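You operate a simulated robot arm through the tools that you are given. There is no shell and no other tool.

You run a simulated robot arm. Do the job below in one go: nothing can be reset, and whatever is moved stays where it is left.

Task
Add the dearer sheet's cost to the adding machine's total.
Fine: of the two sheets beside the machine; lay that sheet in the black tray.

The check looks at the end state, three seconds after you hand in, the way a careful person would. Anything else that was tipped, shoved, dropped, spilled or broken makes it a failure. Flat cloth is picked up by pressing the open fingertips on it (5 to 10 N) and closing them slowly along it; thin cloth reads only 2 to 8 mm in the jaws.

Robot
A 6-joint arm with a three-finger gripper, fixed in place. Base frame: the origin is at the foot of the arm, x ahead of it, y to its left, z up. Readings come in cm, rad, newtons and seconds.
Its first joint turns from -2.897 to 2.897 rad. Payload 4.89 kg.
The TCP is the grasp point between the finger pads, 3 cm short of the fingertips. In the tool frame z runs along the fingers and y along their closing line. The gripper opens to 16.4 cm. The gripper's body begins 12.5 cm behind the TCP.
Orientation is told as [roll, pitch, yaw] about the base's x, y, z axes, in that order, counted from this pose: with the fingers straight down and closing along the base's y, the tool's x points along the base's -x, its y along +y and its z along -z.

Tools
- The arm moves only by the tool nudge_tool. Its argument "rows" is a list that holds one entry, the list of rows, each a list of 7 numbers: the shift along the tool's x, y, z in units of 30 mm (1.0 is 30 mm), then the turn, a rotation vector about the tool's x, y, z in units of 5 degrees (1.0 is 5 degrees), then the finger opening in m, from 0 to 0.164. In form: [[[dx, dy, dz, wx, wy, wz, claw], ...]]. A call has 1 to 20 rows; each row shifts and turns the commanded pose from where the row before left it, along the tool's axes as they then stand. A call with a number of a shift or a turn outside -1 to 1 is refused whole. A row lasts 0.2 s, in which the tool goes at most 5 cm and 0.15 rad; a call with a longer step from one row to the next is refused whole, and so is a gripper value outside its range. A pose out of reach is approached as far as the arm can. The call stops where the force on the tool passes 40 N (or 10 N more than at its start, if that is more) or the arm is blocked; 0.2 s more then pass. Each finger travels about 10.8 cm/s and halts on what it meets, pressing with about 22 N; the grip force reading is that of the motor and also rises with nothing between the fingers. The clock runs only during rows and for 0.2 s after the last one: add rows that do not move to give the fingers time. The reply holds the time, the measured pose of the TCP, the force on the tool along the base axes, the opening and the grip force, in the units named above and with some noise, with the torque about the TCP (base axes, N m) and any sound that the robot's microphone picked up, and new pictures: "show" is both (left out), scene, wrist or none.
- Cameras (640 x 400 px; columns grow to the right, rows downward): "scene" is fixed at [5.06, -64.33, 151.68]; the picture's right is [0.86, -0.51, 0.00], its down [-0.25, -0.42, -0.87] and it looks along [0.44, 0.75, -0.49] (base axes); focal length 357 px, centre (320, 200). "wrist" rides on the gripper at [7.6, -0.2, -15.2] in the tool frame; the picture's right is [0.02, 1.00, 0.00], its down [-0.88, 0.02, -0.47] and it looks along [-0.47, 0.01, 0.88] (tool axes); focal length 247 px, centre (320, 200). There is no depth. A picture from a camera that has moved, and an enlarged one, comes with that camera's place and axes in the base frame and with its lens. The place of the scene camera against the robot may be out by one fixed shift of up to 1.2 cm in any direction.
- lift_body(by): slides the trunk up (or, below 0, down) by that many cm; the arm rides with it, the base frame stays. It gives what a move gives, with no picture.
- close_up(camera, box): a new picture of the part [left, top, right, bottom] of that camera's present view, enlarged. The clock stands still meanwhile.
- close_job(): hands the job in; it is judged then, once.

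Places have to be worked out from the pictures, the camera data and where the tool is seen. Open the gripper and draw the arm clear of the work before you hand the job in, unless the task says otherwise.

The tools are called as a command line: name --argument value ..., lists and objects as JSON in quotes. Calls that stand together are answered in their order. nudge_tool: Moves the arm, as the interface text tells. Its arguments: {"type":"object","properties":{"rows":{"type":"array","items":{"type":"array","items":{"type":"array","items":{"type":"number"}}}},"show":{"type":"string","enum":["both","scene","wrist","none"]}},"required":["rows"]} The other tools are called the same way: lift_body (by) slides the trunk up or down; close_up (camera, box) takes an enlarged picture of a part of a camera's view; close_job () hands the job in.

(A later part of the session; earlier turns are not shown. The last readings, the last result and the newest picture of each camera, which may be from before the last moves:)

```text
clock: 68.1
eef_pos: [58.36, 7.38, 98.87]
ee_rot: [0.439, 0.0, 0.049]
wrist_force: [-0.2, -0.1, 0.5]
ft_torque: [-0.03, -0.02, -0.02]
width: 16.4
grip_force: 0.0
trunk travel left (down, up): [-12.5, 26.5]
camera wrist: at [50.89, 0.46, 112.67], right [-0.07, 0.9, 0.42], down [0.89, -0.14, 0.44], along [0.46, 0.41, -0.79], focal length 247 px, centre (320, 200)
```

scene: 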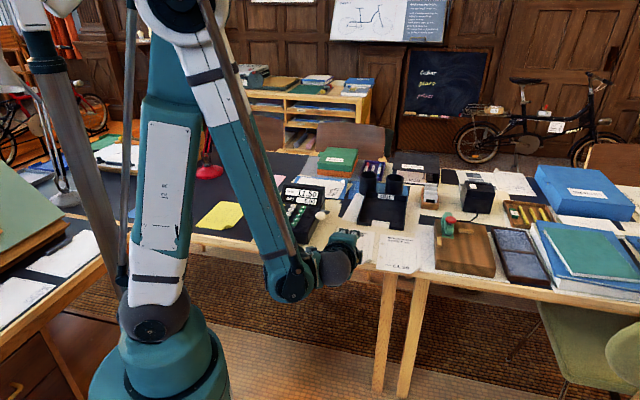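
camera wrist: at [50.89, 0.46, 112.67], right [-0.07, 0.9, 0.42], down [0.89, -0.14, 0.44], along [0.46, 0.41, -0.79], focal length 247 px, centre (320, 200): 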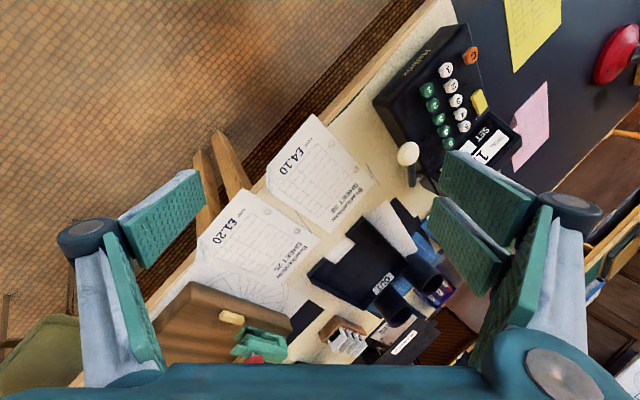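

Orientation is as planned. I move to a pre-approach point 8 cm back along the tool axis from the flap and look.

nudge_tool --rows '[[[-0.591, -0.556, 0.768, 0, 0, 0, 0.164], [-0.591, -0.556, 0.768, 0, 0, 0, 0.164], [-0.591, -0.556, 0.768, 0, 0, 0, 0.164], [-0.591, -0.556, 0.768, 0, 0, 0, 0.164], [-0.591, -0.556, 0.768, 0, 0, 0, 0.164], [0, 0, 0, 0, 0, 0, 0.164]]]' --show "both"

close_up --camera "wrist" --box '[240, 80, 440, 240]'

close_up --camera "scene" --box '[310, 200, 430, 290]'

```text
clock: 69.5
eef_pos: [67.31, 5.16, 84.92]
ee_rot: [0.438, 0.001, 0.048]
wrist_force: [1.0, -0.2, -0.8]
ft_torque: [0.0, 0.02, 0.0]
width: 16.41
grip_force: 0.0
trunk travel left (down, up): [-12.5, 26.5]
camera wrist: at [59.87, -1.76, 98.64], right [-0.07, 0.9, 0.42], down [0.89, -0.14, 0.44], along [0.45, 0.4, -0.79], focal length 247 px, centre (320, 200)
```

scene: 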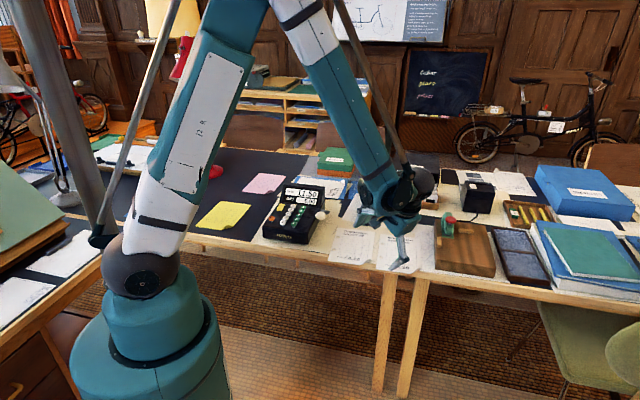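
wrist: 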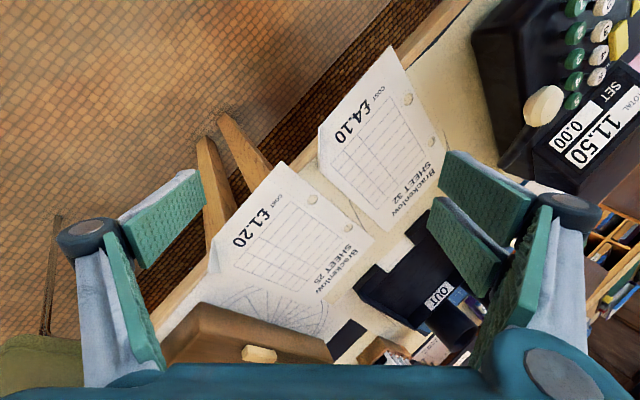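

```text
2.50 times, centred on (340, 160) of wrist
camera zoom: at [59.87, -1.76, 98.64], right [-0.07, 0.9, 0.42], down [0.89, -0.14, 0.44], along [0.45, 0.4, -0.79], focal length 617 px, centre (270, 300)
```

zoom: 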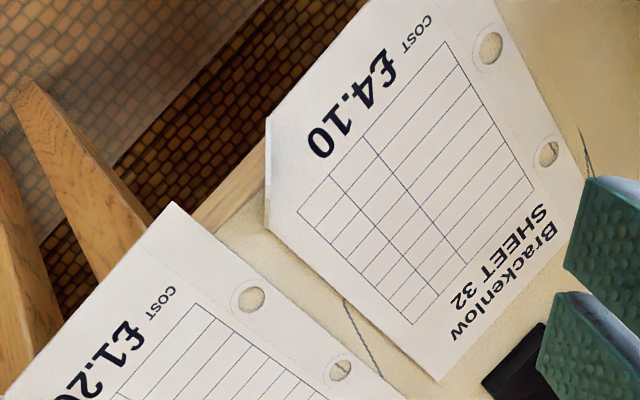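

```text
4.44 times, centred on (370, 245) of scene
camera zoom: at [5.06, -64.33, 151.68], right [0.86, -0.51, 0.0], down [-0.25, -0.42, -0.87], along [0.44, 0.75, -0.49], focal length 1586 px, centre (98, 0)
```

zoom: 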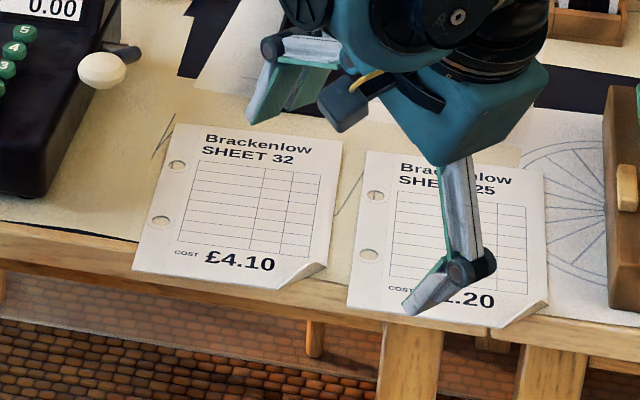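

The flap is seen exactly edge-on down the middle of the jaws — the alignment is right to within about 3 mm. I narrow the jaws to 4 cm and advance 6 cm along the tool axis.

nudge_tool --rows '[[[0, 0, 0, 0, 0, 0, 0.11], [0, 0, 0, 0, 0, 0, 0.07], [0, 0, 0, 0, 0, 0, 0.04], [0, 0, 0, 0, 0, 0, 0.04], [0, 0, 0.5, 0, 0, 0, 0.04], [0, 0, 0.5, 0, 0, 0, 0.04], [0, 0, 0.5, 0, 0, 0, 0.04], [0, 0, 0.5, 0, 0, 0, 0.04], [0, 0, 0, 0, 0, 0, 0.04]]]' --show "both"

close_up --camera "wrist" --box '[240, 80, 440, 240]'

close_up --camera "scene" --box '[340, 225, 410, 285]'

```text
clock: 71.5
eef_pos: [67.09, 7.69, 79.48]
ee_rot: [0.437, 0.0, 0.047]
wrist_force: [-0.1, -0.2, -1.1]
ft_torque: [0.04, -0.02, -0.01]
width: 4.02
grip_force: 0.1
trunk travel left (down, up): [-12.5, 26.5]
camera wrist: at [59.71, 0.82, 93.26], right [-0.07, 0.9, 0.42], down [0.89, -0.14, 0.44], along [0.45, 0.4, -0.79], focal length 247 px, centre (320, 200)
```

scene: 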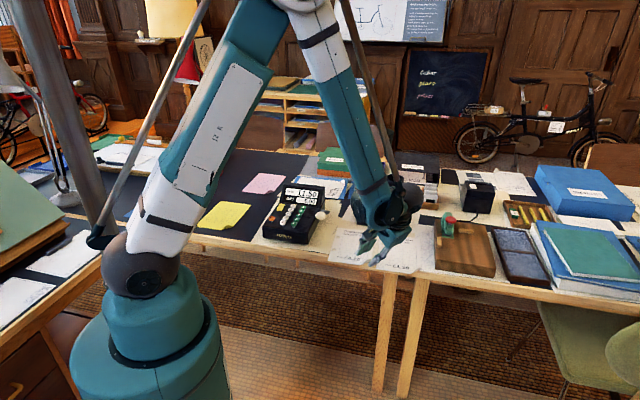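
wrist: 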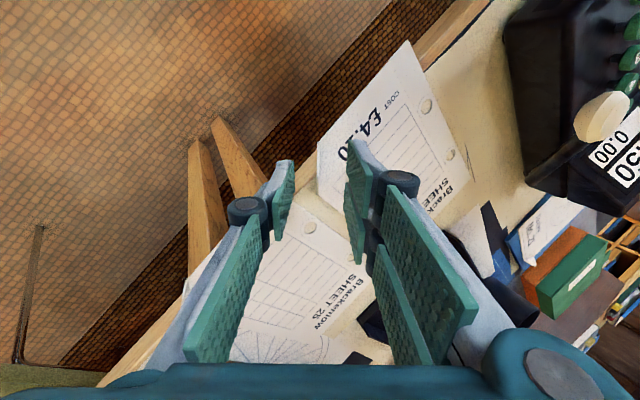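

```text
2.50 times, centred on (340, 160) of wrist
camera zoom: at [59.71, 0.82, 93.26], right [-0.07, 0.9, 0.42], down [0.89, -0.14, 0.44], along [0.45, 0.4, -0.79], focal length 617 px, centre (270, 300)
```

zoom: 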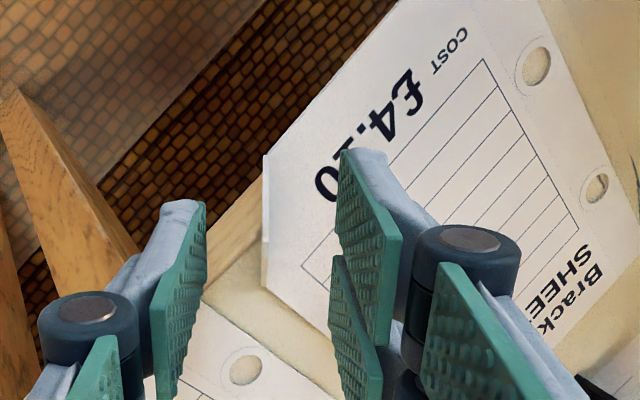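

```text
6.67 times, centred on (375, 255) of scene
camera zoom: at [5.06, -64.33, 151.68], right [0.86, -0.51, 0.0], down [-0.25, -0.42, -0.87], along [0.44, 0.75, -0.49], focal length 2380 px, centre (-47, -167)
```

zoom: 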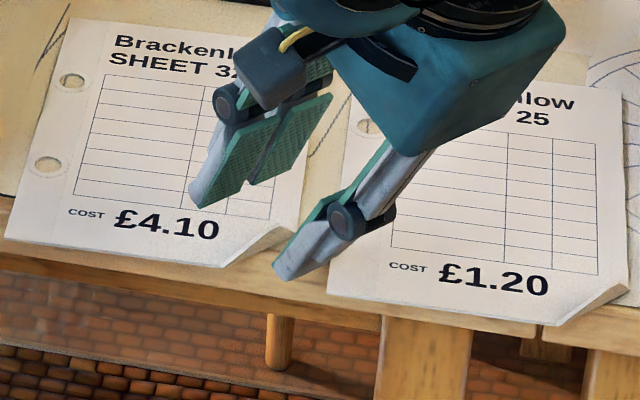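

The flap edge lies midway between thumb and fingers. I narrow to 3 cm to keep the lower finger away from sheet 25, then advance the last 2 cm.

nudge_tool --rows '[[[0, 0, 0, 0, 0, 0, 0.03], [0, 0, 0, 0, 0, 0, 0.03], [0, 0, 0.17, 0, 0, 0, 0.03], [0, 0, 0.17, 0, 0, 0, 0.03], [0, 0, 0.17, 0, 0, 0, 0.03], [0, 0, 0.16, 0, 0, 0, 0.03], [0, 0, 0, 0, 0, 0, 0.03]]]' --show "both"

close_up --camera "wrist" --box '[240, 80, 440, 240]'

close_up --camera "scene" --box '[340, 225, 410, 285]'

```text
clock: 73.1
eef_pos: [67.13, 8.57, 77.79]
ee_rot: [0.438, -0.001, 0.048]
wrist_force: [-0.4, -0.3, -0.4]
ft_torque: [0.02, 0.0, 0.04]
width: 3.03
grip_force: 0.2
trunk travel left (down, up): [-12.5, 26.5]
camera wrist: at [59.71, 1.62, 91.44], right [-0.07, 0.9, 0.42], down [0.89, -0.14, 0.44], along [0.45, 0.4, -0.79], focal length 247 px, centre (320, 200)
```

scene: 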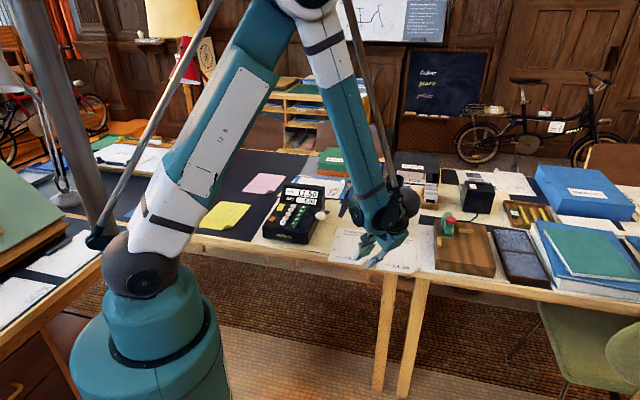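
wrist: 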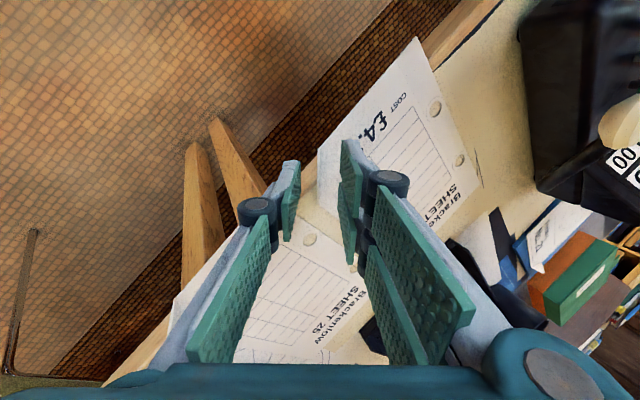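

```text
2.50 times, centred on (340, 160) of wrist
camera zoom: at [59.71, 1.62, 91.44], right [-0.07, 0.9, 0.42], down [0.89, -0.14, 0.44], along [0.45, 0.4, -0.79], focal length 617 px, centre (270, 300)
```

zoom: 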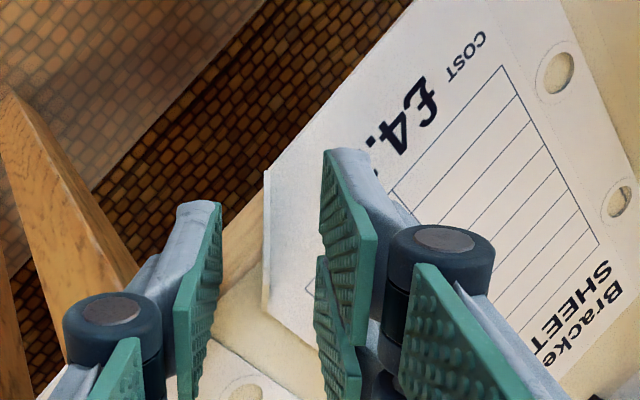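

```text
6.67 times, centred on (375, 255) of scene
camera zoom: at [5.06, -64.33, 151.68], right [0.86, -0.51, 0.0], down [-0.25, -0.42, -0.87], along [0.44, 0.75, -0.49], focal length 2380 px, centre (-47, -167)
```

zoom: 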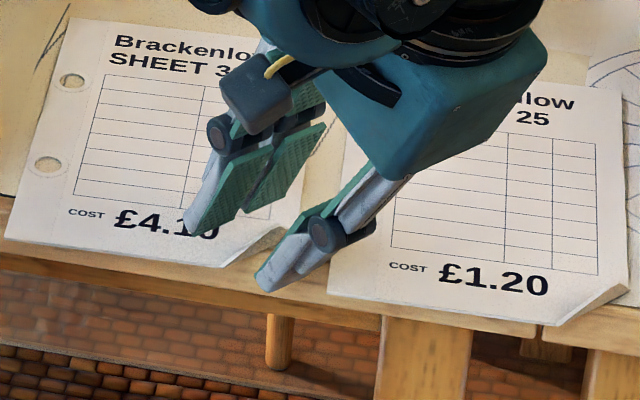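

The flap sits between thumb and fingers, centred. I close slowly onto it.

nudge_tool --rows '[[[0, 0, 0, 0, 0, 0, 0.024], [0, 0, 0, 0, 0, 0, 0.018], [0, 0, 0, 0, 0, 0, 0.013], [0, 0, 0, 0, 0, 0, 0.009], [0, 0, 0, 0, 0, 0, 0.006], [0, 0, 0, 0, 0, 0, 0.003], [0, 0, 0, 0, 0, 0, 0.0], [0, 0, 0, 0, 0, 0, 0.0], [0, 0, 0, 0, 0, 0, 0.0]]]' --show "both"

close_up --camera "wrist" --box '[240, 80, 440, 240]'

close_up --camera "scene" --box '[340, 225, 410, 285]'

```text
clock: 75.1
eef_pos: [67.07, 8.53, 77.6]
ee_rot: [0.439, -0.001, 0.047]
wrist_force: [0.8, 0.3, -0.6]
ft_torque: [-0.03, -0.03, 0.02]
width: 0.59
grip_force: 21.3
trunk travel left (down, up): [-12.5, 26.5]
camera wrist: at [59.71, 1.62, 91.44], right [-0.07, 0.9, 0.42], down [0.89, -0.14, 0.44], along [0.45, 0.4, -0.79], focal length 247 px, centre (320, 200)
```

scene: 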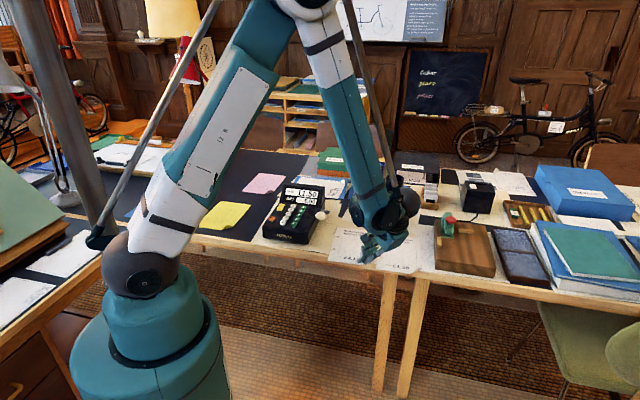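
wrist: 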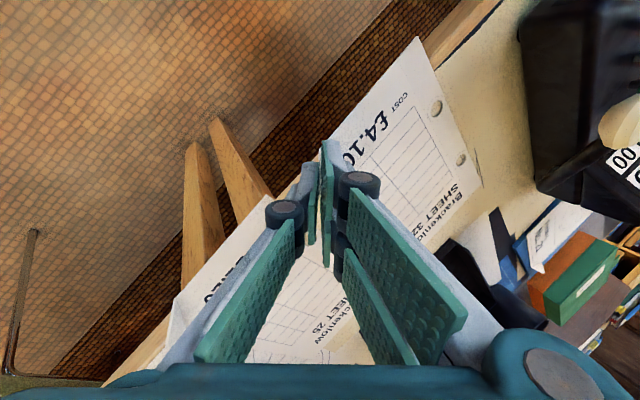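

```text
2.50 times, centred on (340, 160) of wrist
camera zoom: at [59.71, 1.62, 91.44], right [-0.07, 0.9, 0.42], down [0.89, -0.14, 0.44], along [0.45, 0.4, -0.79], focal length 617 px, centre (270, 300)
```

zoom: 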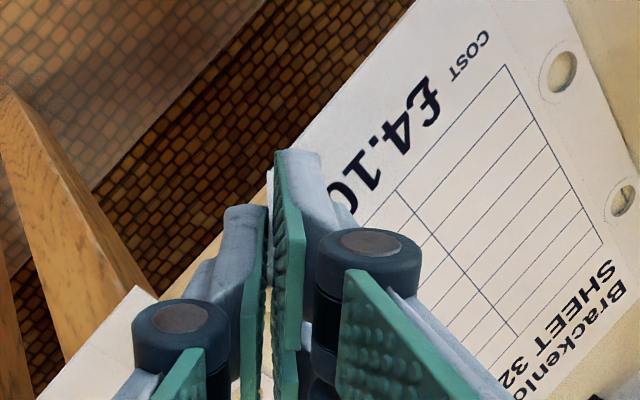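

```text
6.67 times, centred on (375, 255) of scene
camera zoom: at [5.06, -64.33, 151.68], right [0.86, -0.51, 0.0], down [-0.25, -0.42, -0.87], along [0.44, 0.75, -0.49], focal length 2380 px, centre (-47, -167)
```

zoom: 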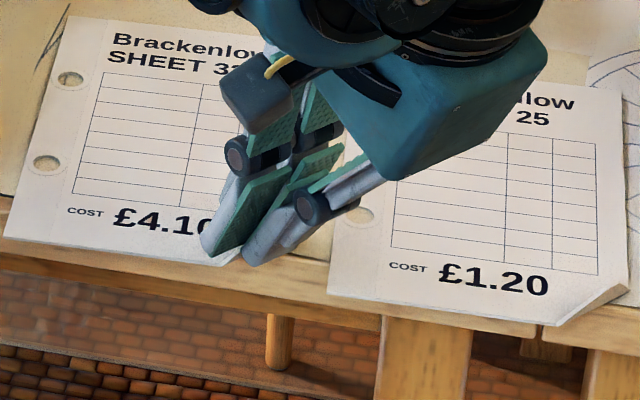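

The jaws stop at 5.9 mm, so the flap is gripped. I lift 5 cm straight up and check that the sheet comes along.

nudge_tool --rows '[[[0, 0.07, -0.15, 0, 0, 0, 0.0], [0, 0.1, -0.21, 0, 0, 0, 0.0], [0, 0.1417, -0.302, 0, 0, 0, 0.0], [0, 0.1417, -0.302, 0, 0, 0, 0.0], [0, 0.1417, -0.302, 0, 0, 0, 0.0], [0, 0.1, -0.21, 0, 0, 0, 0.0], [0, 0, 0, 0, 0, 0, 0.0]]]' --show "both"

close_up --camera "scene" --box '[310, 190, 430, 290]'

```text
clock: 76.7
eef_pos: [67.1, 8.57, 82.65]
ee_rot: [0.437, 0.0, 0.046]
wrist_force: [1.0, 0.1, -0.4]
ft_torque: [-0.04, 0.04, -0.01]
width: 0.62
grip_force: 21.9
trunk travel left (down, up): [-12.5, 26.5]
camera wrist: at [59.69, 1.64, 96.38], right [-0.07, 0.9, 0.42], down [0.89, -0.14, 0.44], along [0.45, 0.4, -0.79], focal length 247 px, centre (320, 200)
```

scene: 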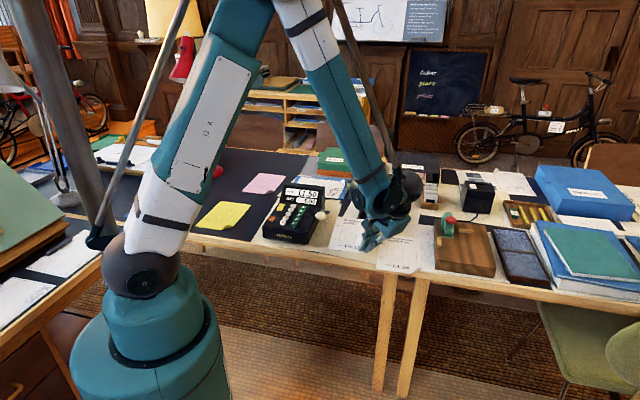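
wrist: 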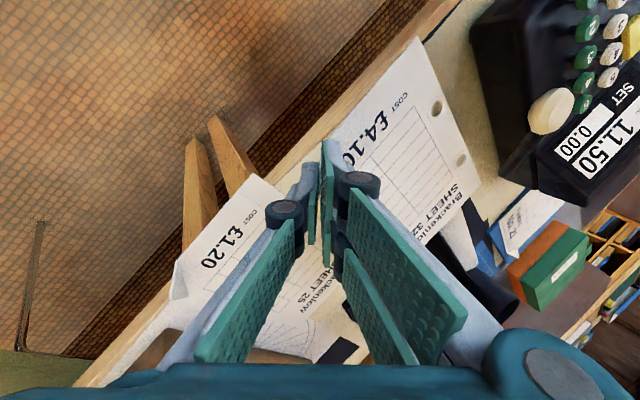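

```text
4.00 times, centred on (370, 240) of scene
camera zoom: at [5.06, -64.33, 151.68], right [0.86, -0.51, 0.0], down [-0.25, -0.42, -0.87], along [0.44, 0.75, -0.49], focal length 1428 px, centre (120, 40)
```

zoom: 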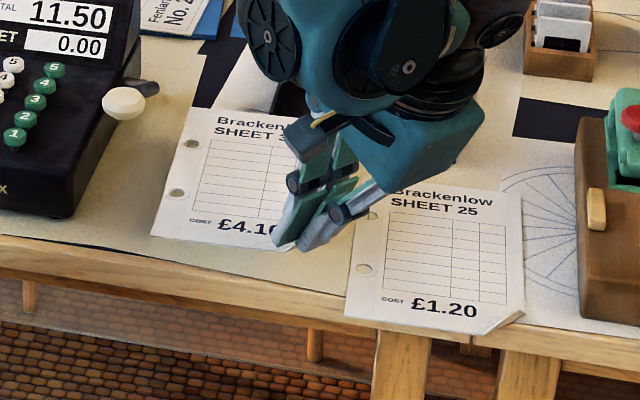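

The whole sheet lifts level and rigid with the grip, width unchanged. I raise it another 9 cm to clear the knob, tray and pen pots, before carrying it over.

nudge_tool --rows '[[[0, 0.2, -0.42, 0, 0, 0, 0.0], [0, 0.3, -0.64, 0, 0, 0, 0.0], [0, 0.3, -0.64, 0, 0, 0, 0.0], [0, 0.3, -0.64, 0, 0, 0, 0.0], [0, 0.175, -0.376, 0, 0, 0, 0.0], [0, 0, 0, 0, 0, 0, 0.0]]]' --show "both"

```text
clock: 78.1
eef_pos: [67.11, 8.47, 91.72]
ee_rot: [0.438, -0.001, 0.047]
wrist_force: [0.2, -0.4, -1.1]
ft_torque: [-0.04, -0.02, 0.01]
width: 0.59
grip_force: 22.0
trunk travel left (down, up): [-12.5, 26.5]
camera wrist: at [59.7, 1.63, 105.42], right [-0.07, 0.9, 0.42], down [0.89, -0.14, 0.44], along [0.45, 0.4, -0.79], focal length 247 px, centre (320, 200)
```

scene: 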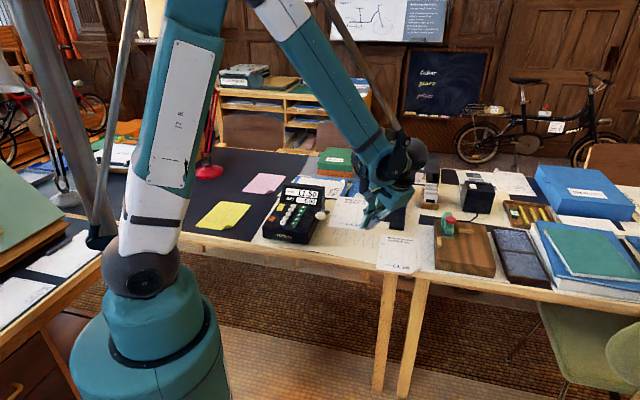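
wrist: 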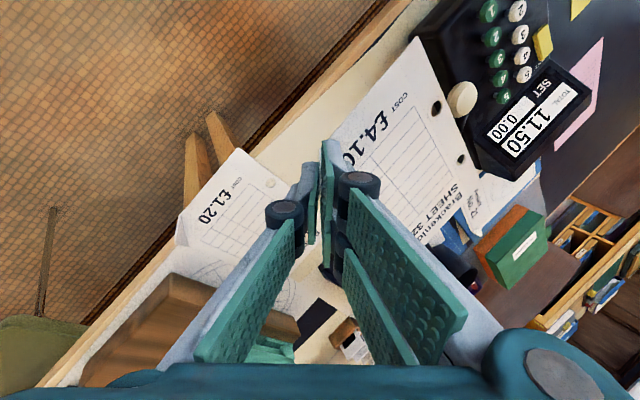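

Sheet firmly held and clear of everything. I carry it level toward the tray (TCP target about (90.0, 21.3)), also turning 2° to match the tray.

nudge_tool --rows '[[[-0.4, 0.178, 0.084, 0, 0, 0, 0.0], [-0.65, 0.29, 0.136, 0, 0, 0, 0.0], [-0.75, 0.335, 0.157, 0, 0, 0, 0.0], [-0.75, 0.335, 0.157, 0, 0, 0, 0.0], [-0.75, 0.335, 0.157, 0, 0, 0, 0.0], [-0.75, 0.335, 0.157, 0, 0, 0, 0.0], [-0.75, 0.335, 0.157, 0, 0, 0, 0.0], [-0.75, 0.335, 0.157, 0, 0, 0, 0.0], [-0.75, 0.335, 0.157, 0, 0, 0, 0.0], [-0.65, 0.29, 0.136, 0, 0, 0, 0.0], [-0.5, 0.223, 0.105, 0, 0, 0, 0.0], [-0.383, 0.171, 0.08, 0, 0, 0, 0.0], [0, 0, 0, 0, -0.085, 0.181, 0.0], [0, 0, 0, 0, -0.085, 0.181, 0.0], [0, 0, 0, 0, 0, 0, 0.0]]]' --show "both"

close_up --camera "scene" --box '[320, 130, 440, 240]'

close_up --camera "wrist" --box '[260, 0, 560, 280]'

```text
clock: 81.3
eef_pos: [90.0, 21.25, 91.75]
ee_rot: [0.437, -0.002, 0.012]
wrist_force: [0.1, -0.7, -1.2]
ft_torque: [-0.05, 0.03, 0.02]
width: 0.6
grip_force: 22.0
trunk travel left (down, up): [-12.5, 26.5]
camera wrist: at [82.37, 14.65, 105.44], right [-0.03, 0.91, 0.42], down [0.88, -0.17, 0.44], along [0.47, 0.39, -0.79], focal length 247 px, centre (320, 200)
```

scene: 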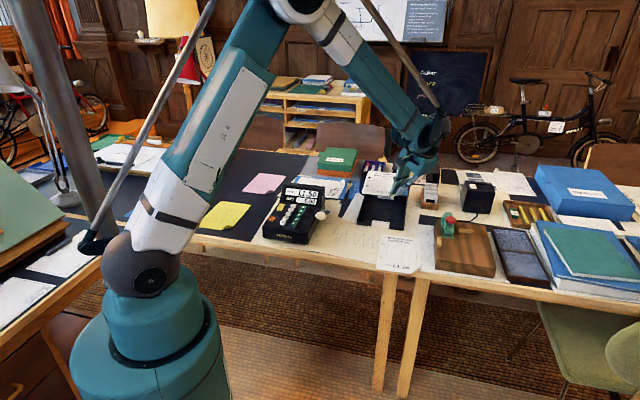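
wrist: 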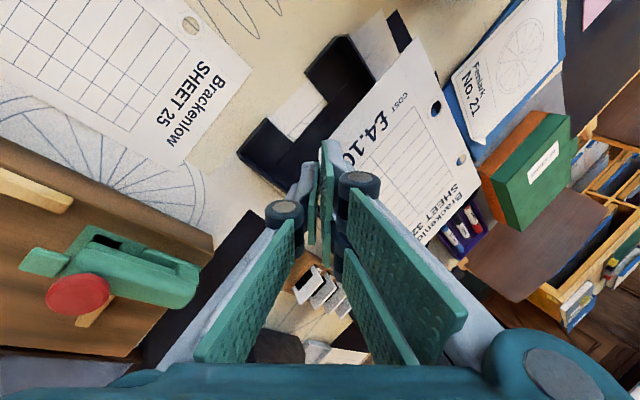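

```text
3.64 times, centred on (380, 185) of scene
camera zoom: at [5.06, -64.33, 151.68], right [0.86, -0.51, 0.0], down [-0.25, -0.42, -0.87], along [0.44, 0.75, -0.49], focal length 1298 px, centre (102, 254)
```

zoom: 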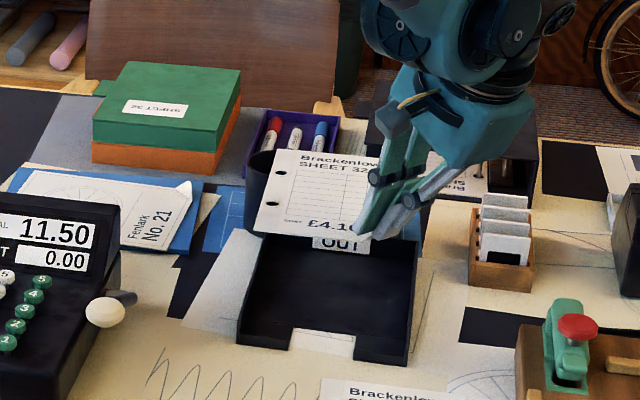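

```text
1.43 times, centred on (410, 140) of wrist
camera zoom: at [82.37, 14.65, 105.44], right [-0.03, 0.91, 0.42], down [0.88, -0.17, 0.44], along [0.47, 0.39, -0.79], focal length 353 px, centre (191, 286)
```

zoom: 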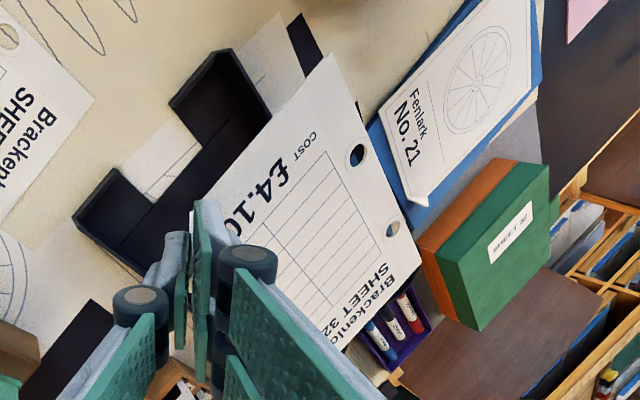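

Checking corners: the held sheet's bottom-left corner is seen at (80.0, 30.7), just as planned, giving roughly 0.9–1.5 cm side clearance and 0.6 cm at the back wall. I lower 9 cm, to just above the tray walls.

nudge_tool --rows '[[[0, -0.2, 0.43, 0, 0, 0, 0.0], [0, -0.27, 0.58, 0, 0, 0, 0.0], [0, -0.27, 0.58, 0, 0, 0, 0.0], [0, -0.27, 0.58, 0, 0, 0, 0.0], [0, -0.2, 0.43, 0, 0, 0, 0.0], [0, -0.06, 0.118, 0, 0, 0, 0.0], [0, 0, 0, 0, 0, 0, 0.0]]]' --show "both"

close_up --camera "scene" --box '[330, 150, 430, 240]'

close_up --camera "wrist" --box '[220, 0, 520, 280]'

```text
clock: 82.9
eef_pos: [90.0, 21.24, 82.64]
ee_rot: [0.438, -0.002, 0.012]
wrist_force: [0.4, 0.1, -0.3]
ft_torque: [-0.01, 0.01, -0.03]
width: 0.63
grip_force: 21.5
trunk travel left (down, up): [-12.5, 26.5]
camera wrist: at [82.4, 14.65, 96.36], right [-0.03, 0.91, 0.42], down [0.88, -0.17, 0.44], along [0.47, 0.39, -0.79], focal length 247 px, centre (320, 200)
```

scene: 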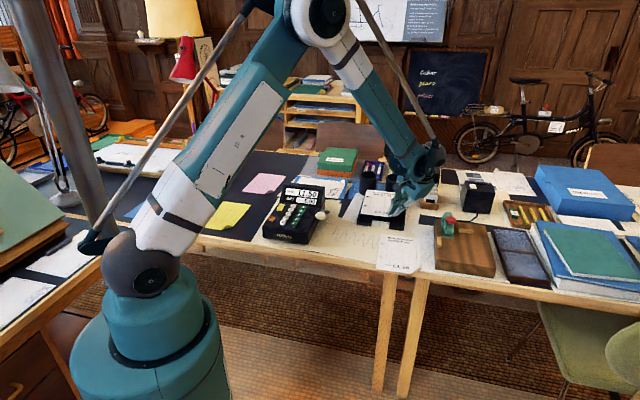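
wrist: 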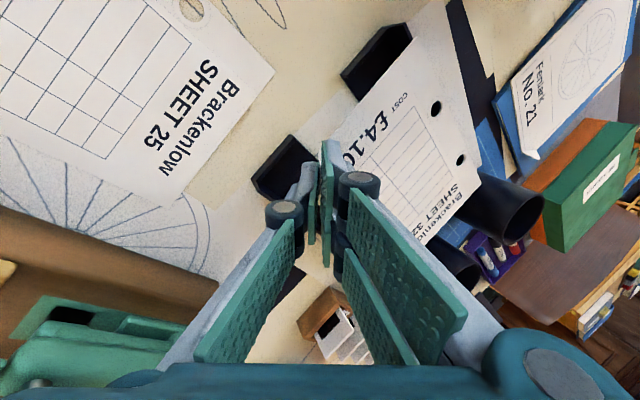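

```text
4.44 times, centred on (380, 195) of scene
camera zoom: at [5.06, -64.33, 151.68], right [0.86, -0.51, 0.0], down [-0.25, -0.42, -0.87], along [0.44, 0.75, -0.49], focal length 1586 px, centre (53, 222)
```

zoom: 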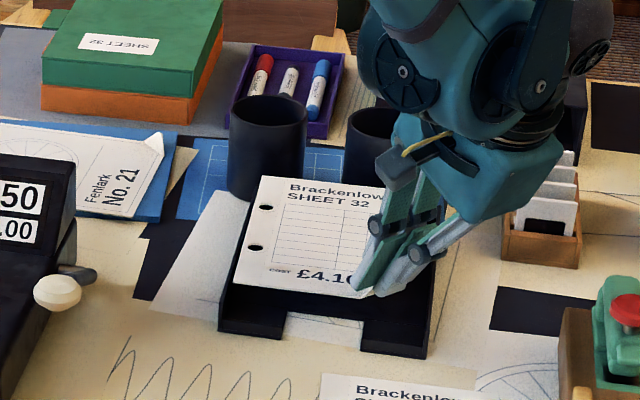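

```text
1.43 times, centred on (370, 140) of wrist
camera zoom: at [82.4, 14.65, 96.36], right [-0.03, 0.91, 0.42], down [0.88, -0.17, 0.44], along [0.47, 0.39, -0.79], focal length 353 px, centre (249, 286)
```

zoom: 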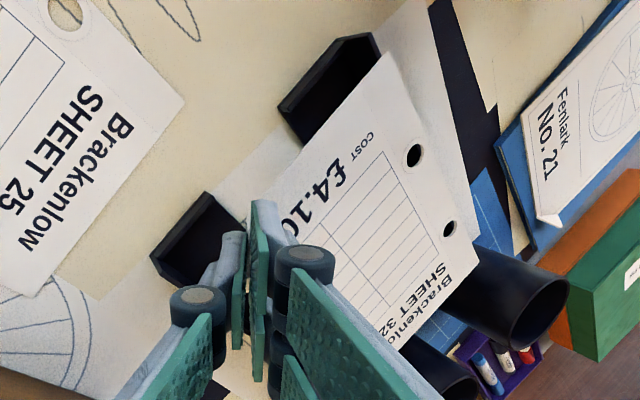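

No contact so far. I zoom on both front corners to verify clearance between the sheet edges and tray walls before going in.

close_up --camera "wrist" --box '[330, 0, 470, 110]'

close_up --camera "wrist" --box '[240, 110, 360, 220]'

close_up --camera "scene" --box '[360, 175, 430, 235]'

close_up --camera "wrist" --box '[400, 130, 520, 270]'

```text
3.64 times, centred on (400, 55) of wrist
camera zoom: at [82.4, 14.65, 96.36], right [-0.03, 0.91, 0.42], down [0.88, -0.17, 0.44], along [0.47, 0.39, -0.79], focal length 898 px, centre (29, 727)
```

zoom: 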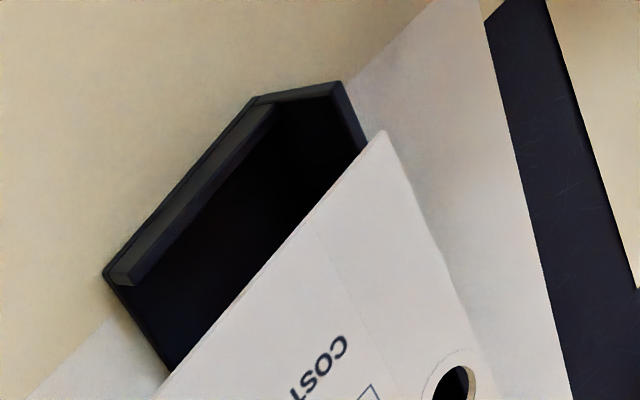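

```text
3.64 times, centred on (300, 165) of wrist
camera zoom: at [82.4, 14.65, 96.36], right [-0.03, 0.91, 0.42], down [0.88, -0.17, 0.44], along [0.47, 0.39, -0.79], focal length 898 px, centre (393, 327)
```

zoom: 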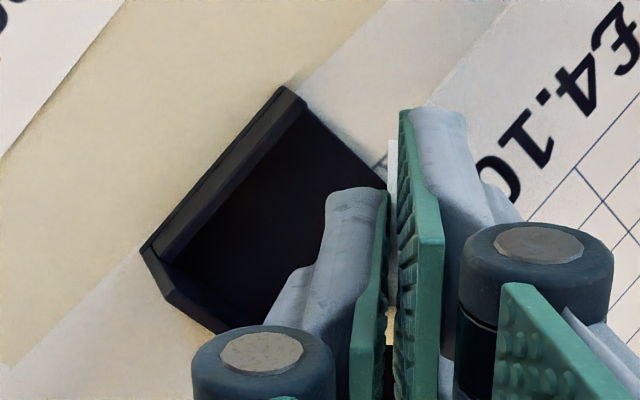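

```text
6.67 times, centred on (395, 205) of scene
camera zoom: at [5.06, -64.33, 151.68], right [0.86, -0.51, 0.0], down [-0.25, -0.42, -0.87], along [0.44, 0.75, -0.49], focal length 2380 px, centre (-180, 167)
```

zoom: 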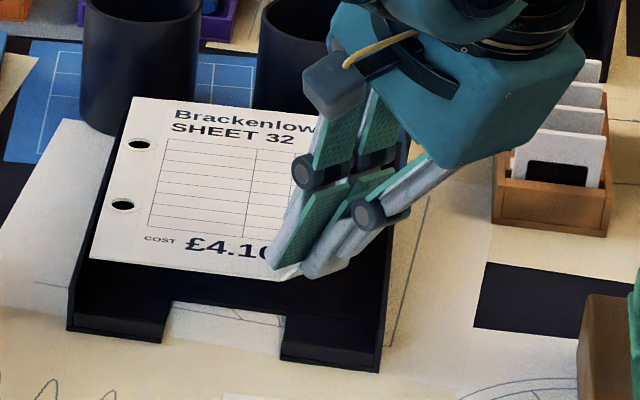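

```text
2.86 times, centred on (460, 200) of wrist
camera zoom: at [82.4, 14.65, 96.36], right [-0.03, 0.91, 0.42], down [0.88, -0.17, 0.44], along [0.47, 0.39, -0.79], focal length 706 px, centre (-80, 200)
```

zoom: 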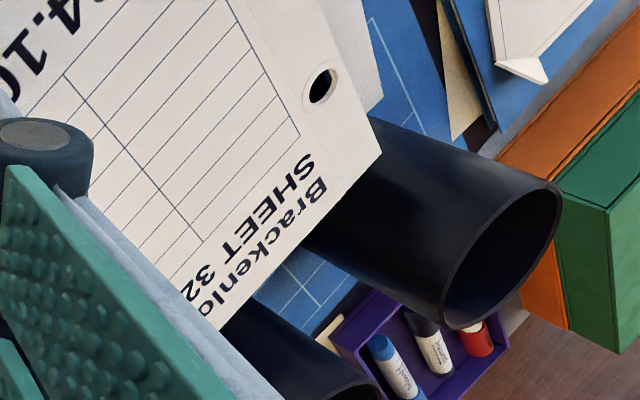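

The tray also has a low front lip; the sheet front edge is about 0.3 cm behind it and about 1 cm from the back wall, so I shift 0.25 cm inward and lower 3.3 cm to about 1.2 cm above the tray floor.

nudge_tool --rows '[[[-0.083, 0.033, 0.016, 0, 0, 0, 0.0], [0, -0.0946, 0.2024, 0, 0, 0, 0.0], [0, -0.0946, 0.2024, 0, 0, 0, 0.0], [0, -0.0946, 0.2024, 0, 0, 0, 0.0], [0, -0.0946, 0.2024, 0, 0, 0, 0.0], [0, -0.0946, 0.2024, 0, 0, 0, 0.0], [0, 0, 0, 0, 0, 0, 0.0]]]' --show "both"

close_up --camera "scene" --box '[350, 165, 430, 235]'

close_up --camera "wrist" --box '[220, 0, 520, 280]'

```text
clock: 84.5
eef_pos: [90.3, 21.51, 79.26]
ee_rot: [0.438, -0.003, 0.012]
wrist_force: [-0.9, 0.0, -1.1]
ft_torque: [-0.01, 0.0, -0.01]
width: 0.59
grip_force: 21.7
trunk travel left (down, up): [-12.5, 26.5]
camera wrist: at [82.64, 14.81, 93.04], right [-0.03, 0.91, 0.42], down [0.88, -0.17, 0.44], along [0.47, 0.39, -0.79], focal length 247 px, centre (320, 200)
```

scene: 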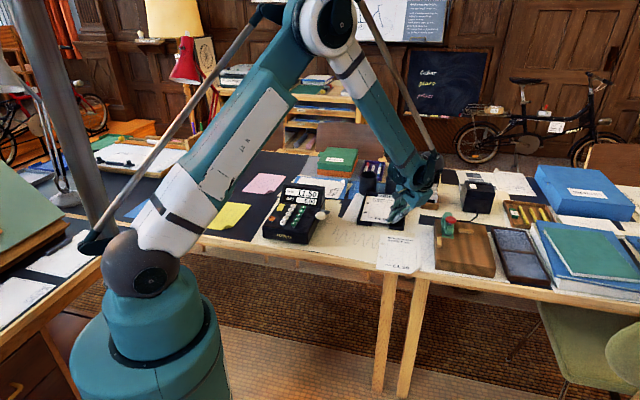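
wrist: 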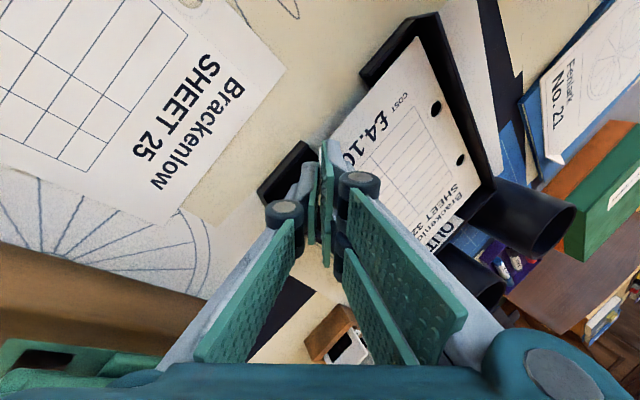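

```text
5.71 times, centred on (390, 200) of scene
camera zoom: at [5.06, -64.33, 151.68], right [0.86, -0.51, 0.0], down [-0.25, -0.42, -0.87], along [0.44, 0.75, -0.49], focal length 2040 px, centre (-80, 200)
```

zoom: 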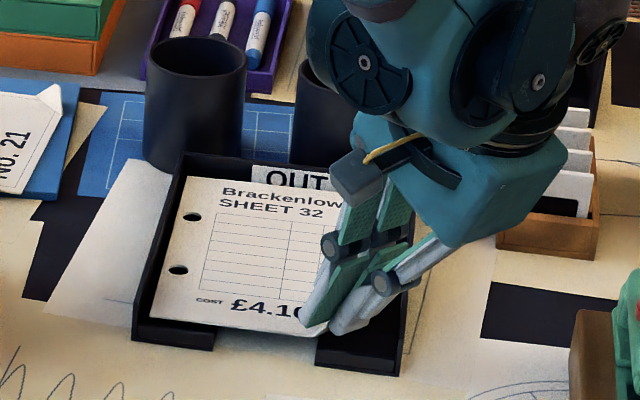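

```text
1.43 times, centred on (370, 140) of wrist
camera zoom: at [82.64, 14.81, 93.04], right [-0.03, 0.91, 0.42], down [0.88, -0.17, 0.44], along [0.47, 0.39, -0.79], focal length 353 px, centre (249, 286)
```

zoom: 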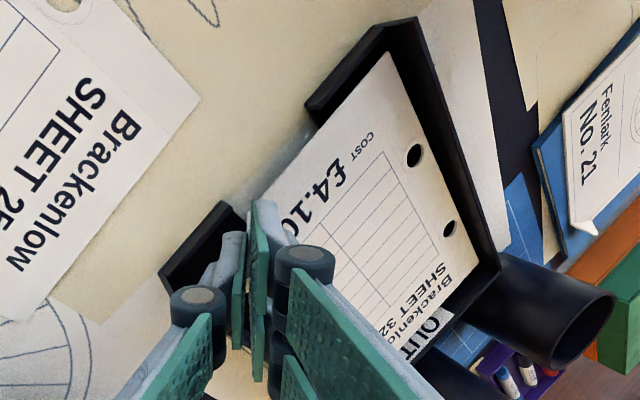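

The sheet hangs inside the walls with clearance all round. I lower 0.4 cm more, then open slowly to 2.2 cm to let it settle.

nudge_tool --rows '[[[0, -0.028, 0.06, 0, 0, 0, 0.0], [0, -0.028, 0.06, 0, 0, 0, 0.0], [0, 0, 0, 0, 0, 0, 0.0]]]' --show "none"

```text
clock: 85.3
eef_pos: [90.34, 21.44, 78.86]
ee_rot: [0.438, -0.002, 0.011]
wrist_force: [-0.7, -0.9, -0.6]
ft_torque: [-0.04, 0.03, -0.01]
width: 0.59
grip_force: 22.2
trunk travel left (down, up): [-12.5, 26.5]
```

No contact forces yet. I open gently to 2.2 cm and look.

nudge_tool --rows '[[[0, 0, 0, 0, 0, 0, 0.008], [0, 0, 0, 0, 0, 0, 0.012], [0, 0, 0, 0, 0, 0, 0.017], [0, 0, 0, 0, 0, 0, 0.022], [0, 0, 0, 0, 0, 0, 0.022], [0, 0, 0, 0, 0, 0, 0.022]]]' --show "both"

close_up --camera "scene" --box '[350, 165, 430, 235]'

close_up --camera "wrist" --box '[220, 0, 520, 280]'

```text
clock: 86.7
eef_pos: [90.28, 21.49, 78.95]
ee_rot: [0.437, -0.002, 0.013]
wrist_force: [-0.2, 0.8, -0.3]
ft_torque: [0.0, 0.0, 0.0]
width: 2.19
grip_force: 0.1
trunk travel left (down, up): [-12.5, 26.5]
camera wrist: at [82.62, 14.79, 92.65], right [-0.03, 0.91, 0.42], down [0.88, -0.17, 0.44], along [0.47, 0.39, -0.79], focal length 247 px, centre (320, 200)
```

scene: 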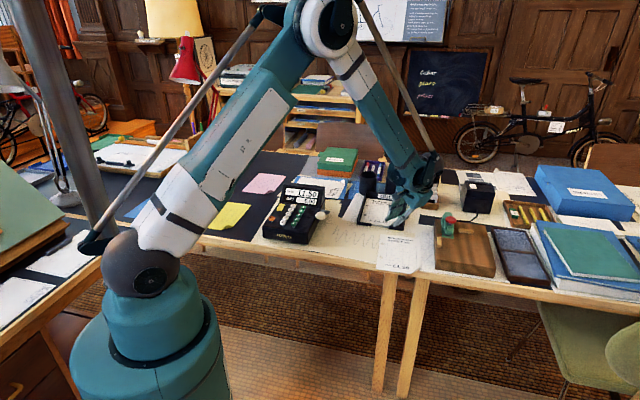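
wrist: 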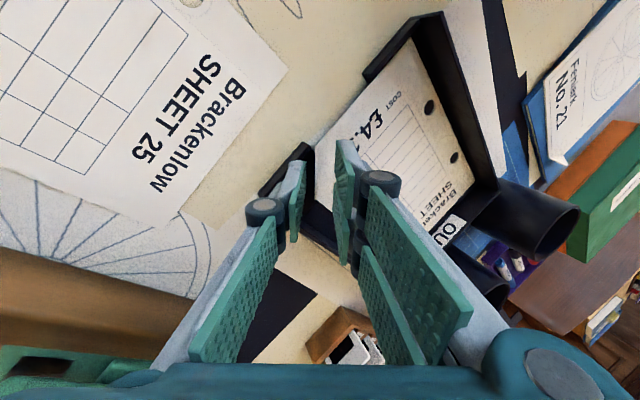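

```text
5.71 times, centred on (390, 200) of scene
camera zoom: at [5.06, -64.33, 151.68], right [0.86, -0.51, 0.0], down [-0.25, -0.42, -0.87], along [0.44, 0.75, -0.49], focal length 2040 px, centre (-80, 200)
```

zoom: 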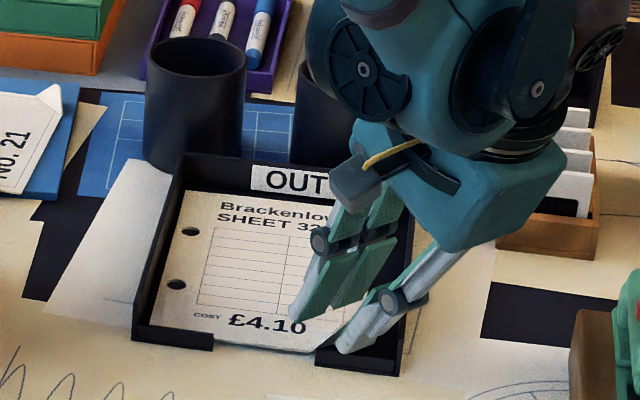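

```text
1.43 times, centred on (370, 140) of wrist
camera zoom: at [82.62, 14.79, 92.65], right [-0.03, 0.91, 0.42], down [0.88, -0.17, 0.44], along [0.47, 0.39, -0.79], focal length 353 px, centre (249, 286)
```

zoom: 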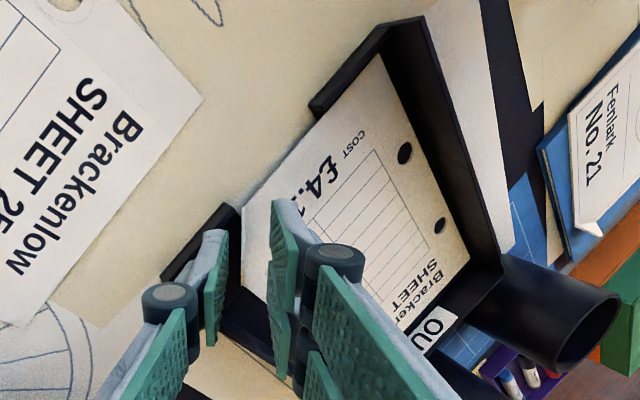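

The sheet dropped flat into the tray. I withdraw along the tool axis, straight away from the flap.

nudge_tool --rows '[[[0, 0, -0.2, 0, 0, 0, 0.024], [0, 0, -0.3, 0, 0, 0, 0.024], [0, 0, -0.4, 0, 0, 0, 0.024], [0, 0, -0.5, 0, 0, 0, 0.024], [0, 0, -0.7, 0, 0, 0, 0.024], [0, 0, -0.8, 0, 0, 0, 0.024], [0, 0, 0, 0, 0, 0, 0.024]]]' --show "both"

close_up --camera "scene" --box '[335, 150, 435, 240]'

```text
clock: 88.3
eef_pos: [90.31, 17.69, 86.82]
ee_rot: [0.437, 0.0, 0.012]
wrist_force: [0.8, 0.1, 0.3]
ft_torque: [0.0, 0.02, -0.02]
width: 2.4
grip_force: 0.0
trunk travel left (down, up): [-12.5, 26.5]
camera wrist: at [82.69, 11.07, 100.61], right [-0.03, 0.91, 0.42], down [0.88, -0.17, 0.44], along [0.47, 0.39, -0.79], focal length 247 px, centre (320, 200)
```

scene: 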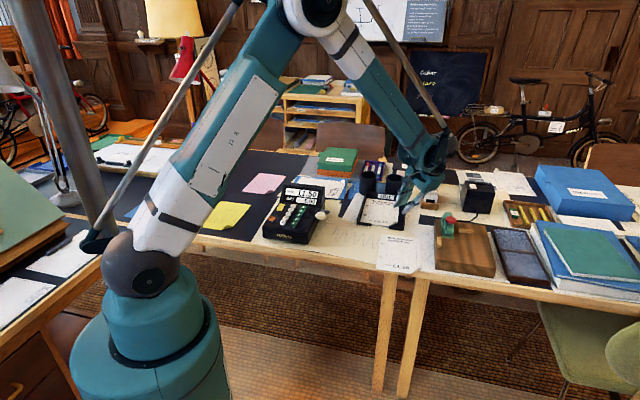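
wrist: 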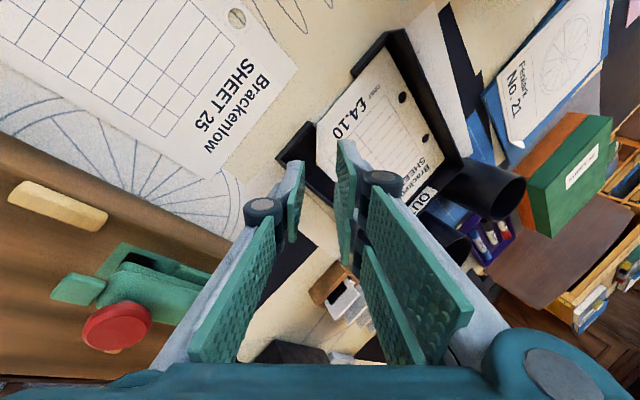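

```text
4.44 times, centred on (385, 195) of scene
camera zoom: at [5.06, -64.33, 151.68], right [0.86, -0.51, 0.0], down [-0.25, -0.42, -0.87], along [0.44, 0.75, -0.49], focal length 1586 px, centre (31, 222)
```

zoom: 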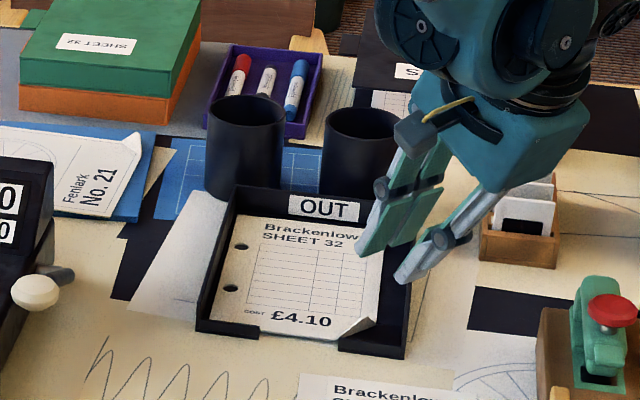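

The sheet lies in the OUT tray. I rise straight up, turn the tool upright and open the gripper well above everything.

nudge_tool --rows '[[[0, 0.4233, -0.906, 0, 0, 0, 0.024], [0, 0.4233, -0.906, 0, 0, 0, 0.024], [0, 0.4233, -0.906, 0, 0, 0, 0.024], [0, 0.4233, -0.906, 0, 0, 0, 0.024], [0, 0.4233, -0.906, 0, 0, 0, 0.024], [0, 0.4233, -0.906, 0, 0, 0, 0.024], [0, 0, 0, 1, 0, 0, 0.024], [0, 0, 0, 1, 0, 0, 0.024], [0, 0, 0, 1, 0, 0, 0.024], [0, 0, 0, 1, 0, 0, 0.024], [0, 0, 0, 1, 0, 0, 0.06], [0, 0, 0, 0, 0, 0, 0.1], [0, 0, 0, 0, 0, 0, 0.164], [0, 0, 0, 0, 0, 0, 0.164]]]' --show "both"

```text
clock: 91.3
eef_pos: [90.35, 17.83, 104.85]
ee_rot: [0.001, -0.003, 0.012]
wrist_force: [-0.7, 0.9, -0.6]
ft_torque: [-0.02, 0.01, -0.01]
width: 16.4
grip_force: 0.0
trunk travel left (down, up): [-12.5, 26.5]
camera wrist: at [82.58, 17.52, 120.04], right [-0.03, 1.0, 0.0], down [0.88, 0.03, 0.47], along [0.47, 0.02, -0.88], focal length 247 px, centre (320, 200)
```

scene: 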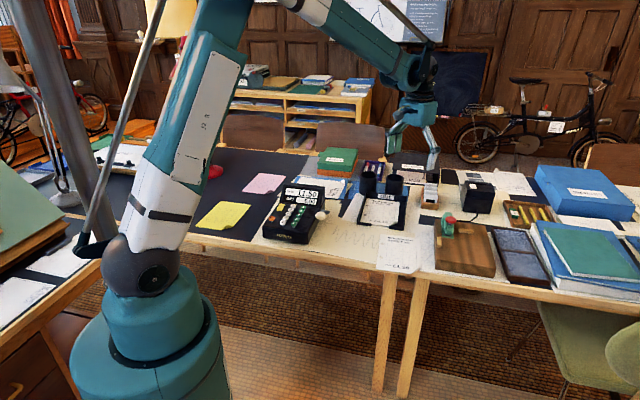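
wrist: 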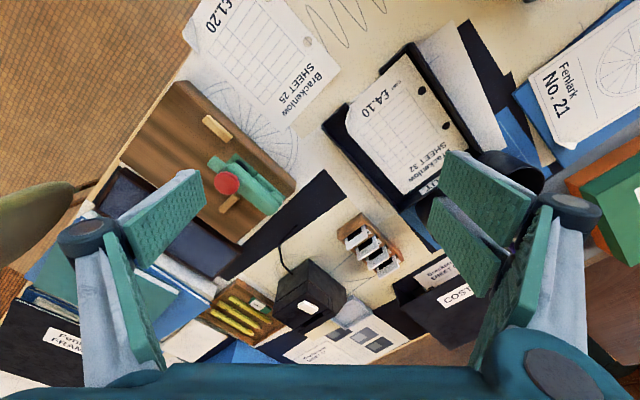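

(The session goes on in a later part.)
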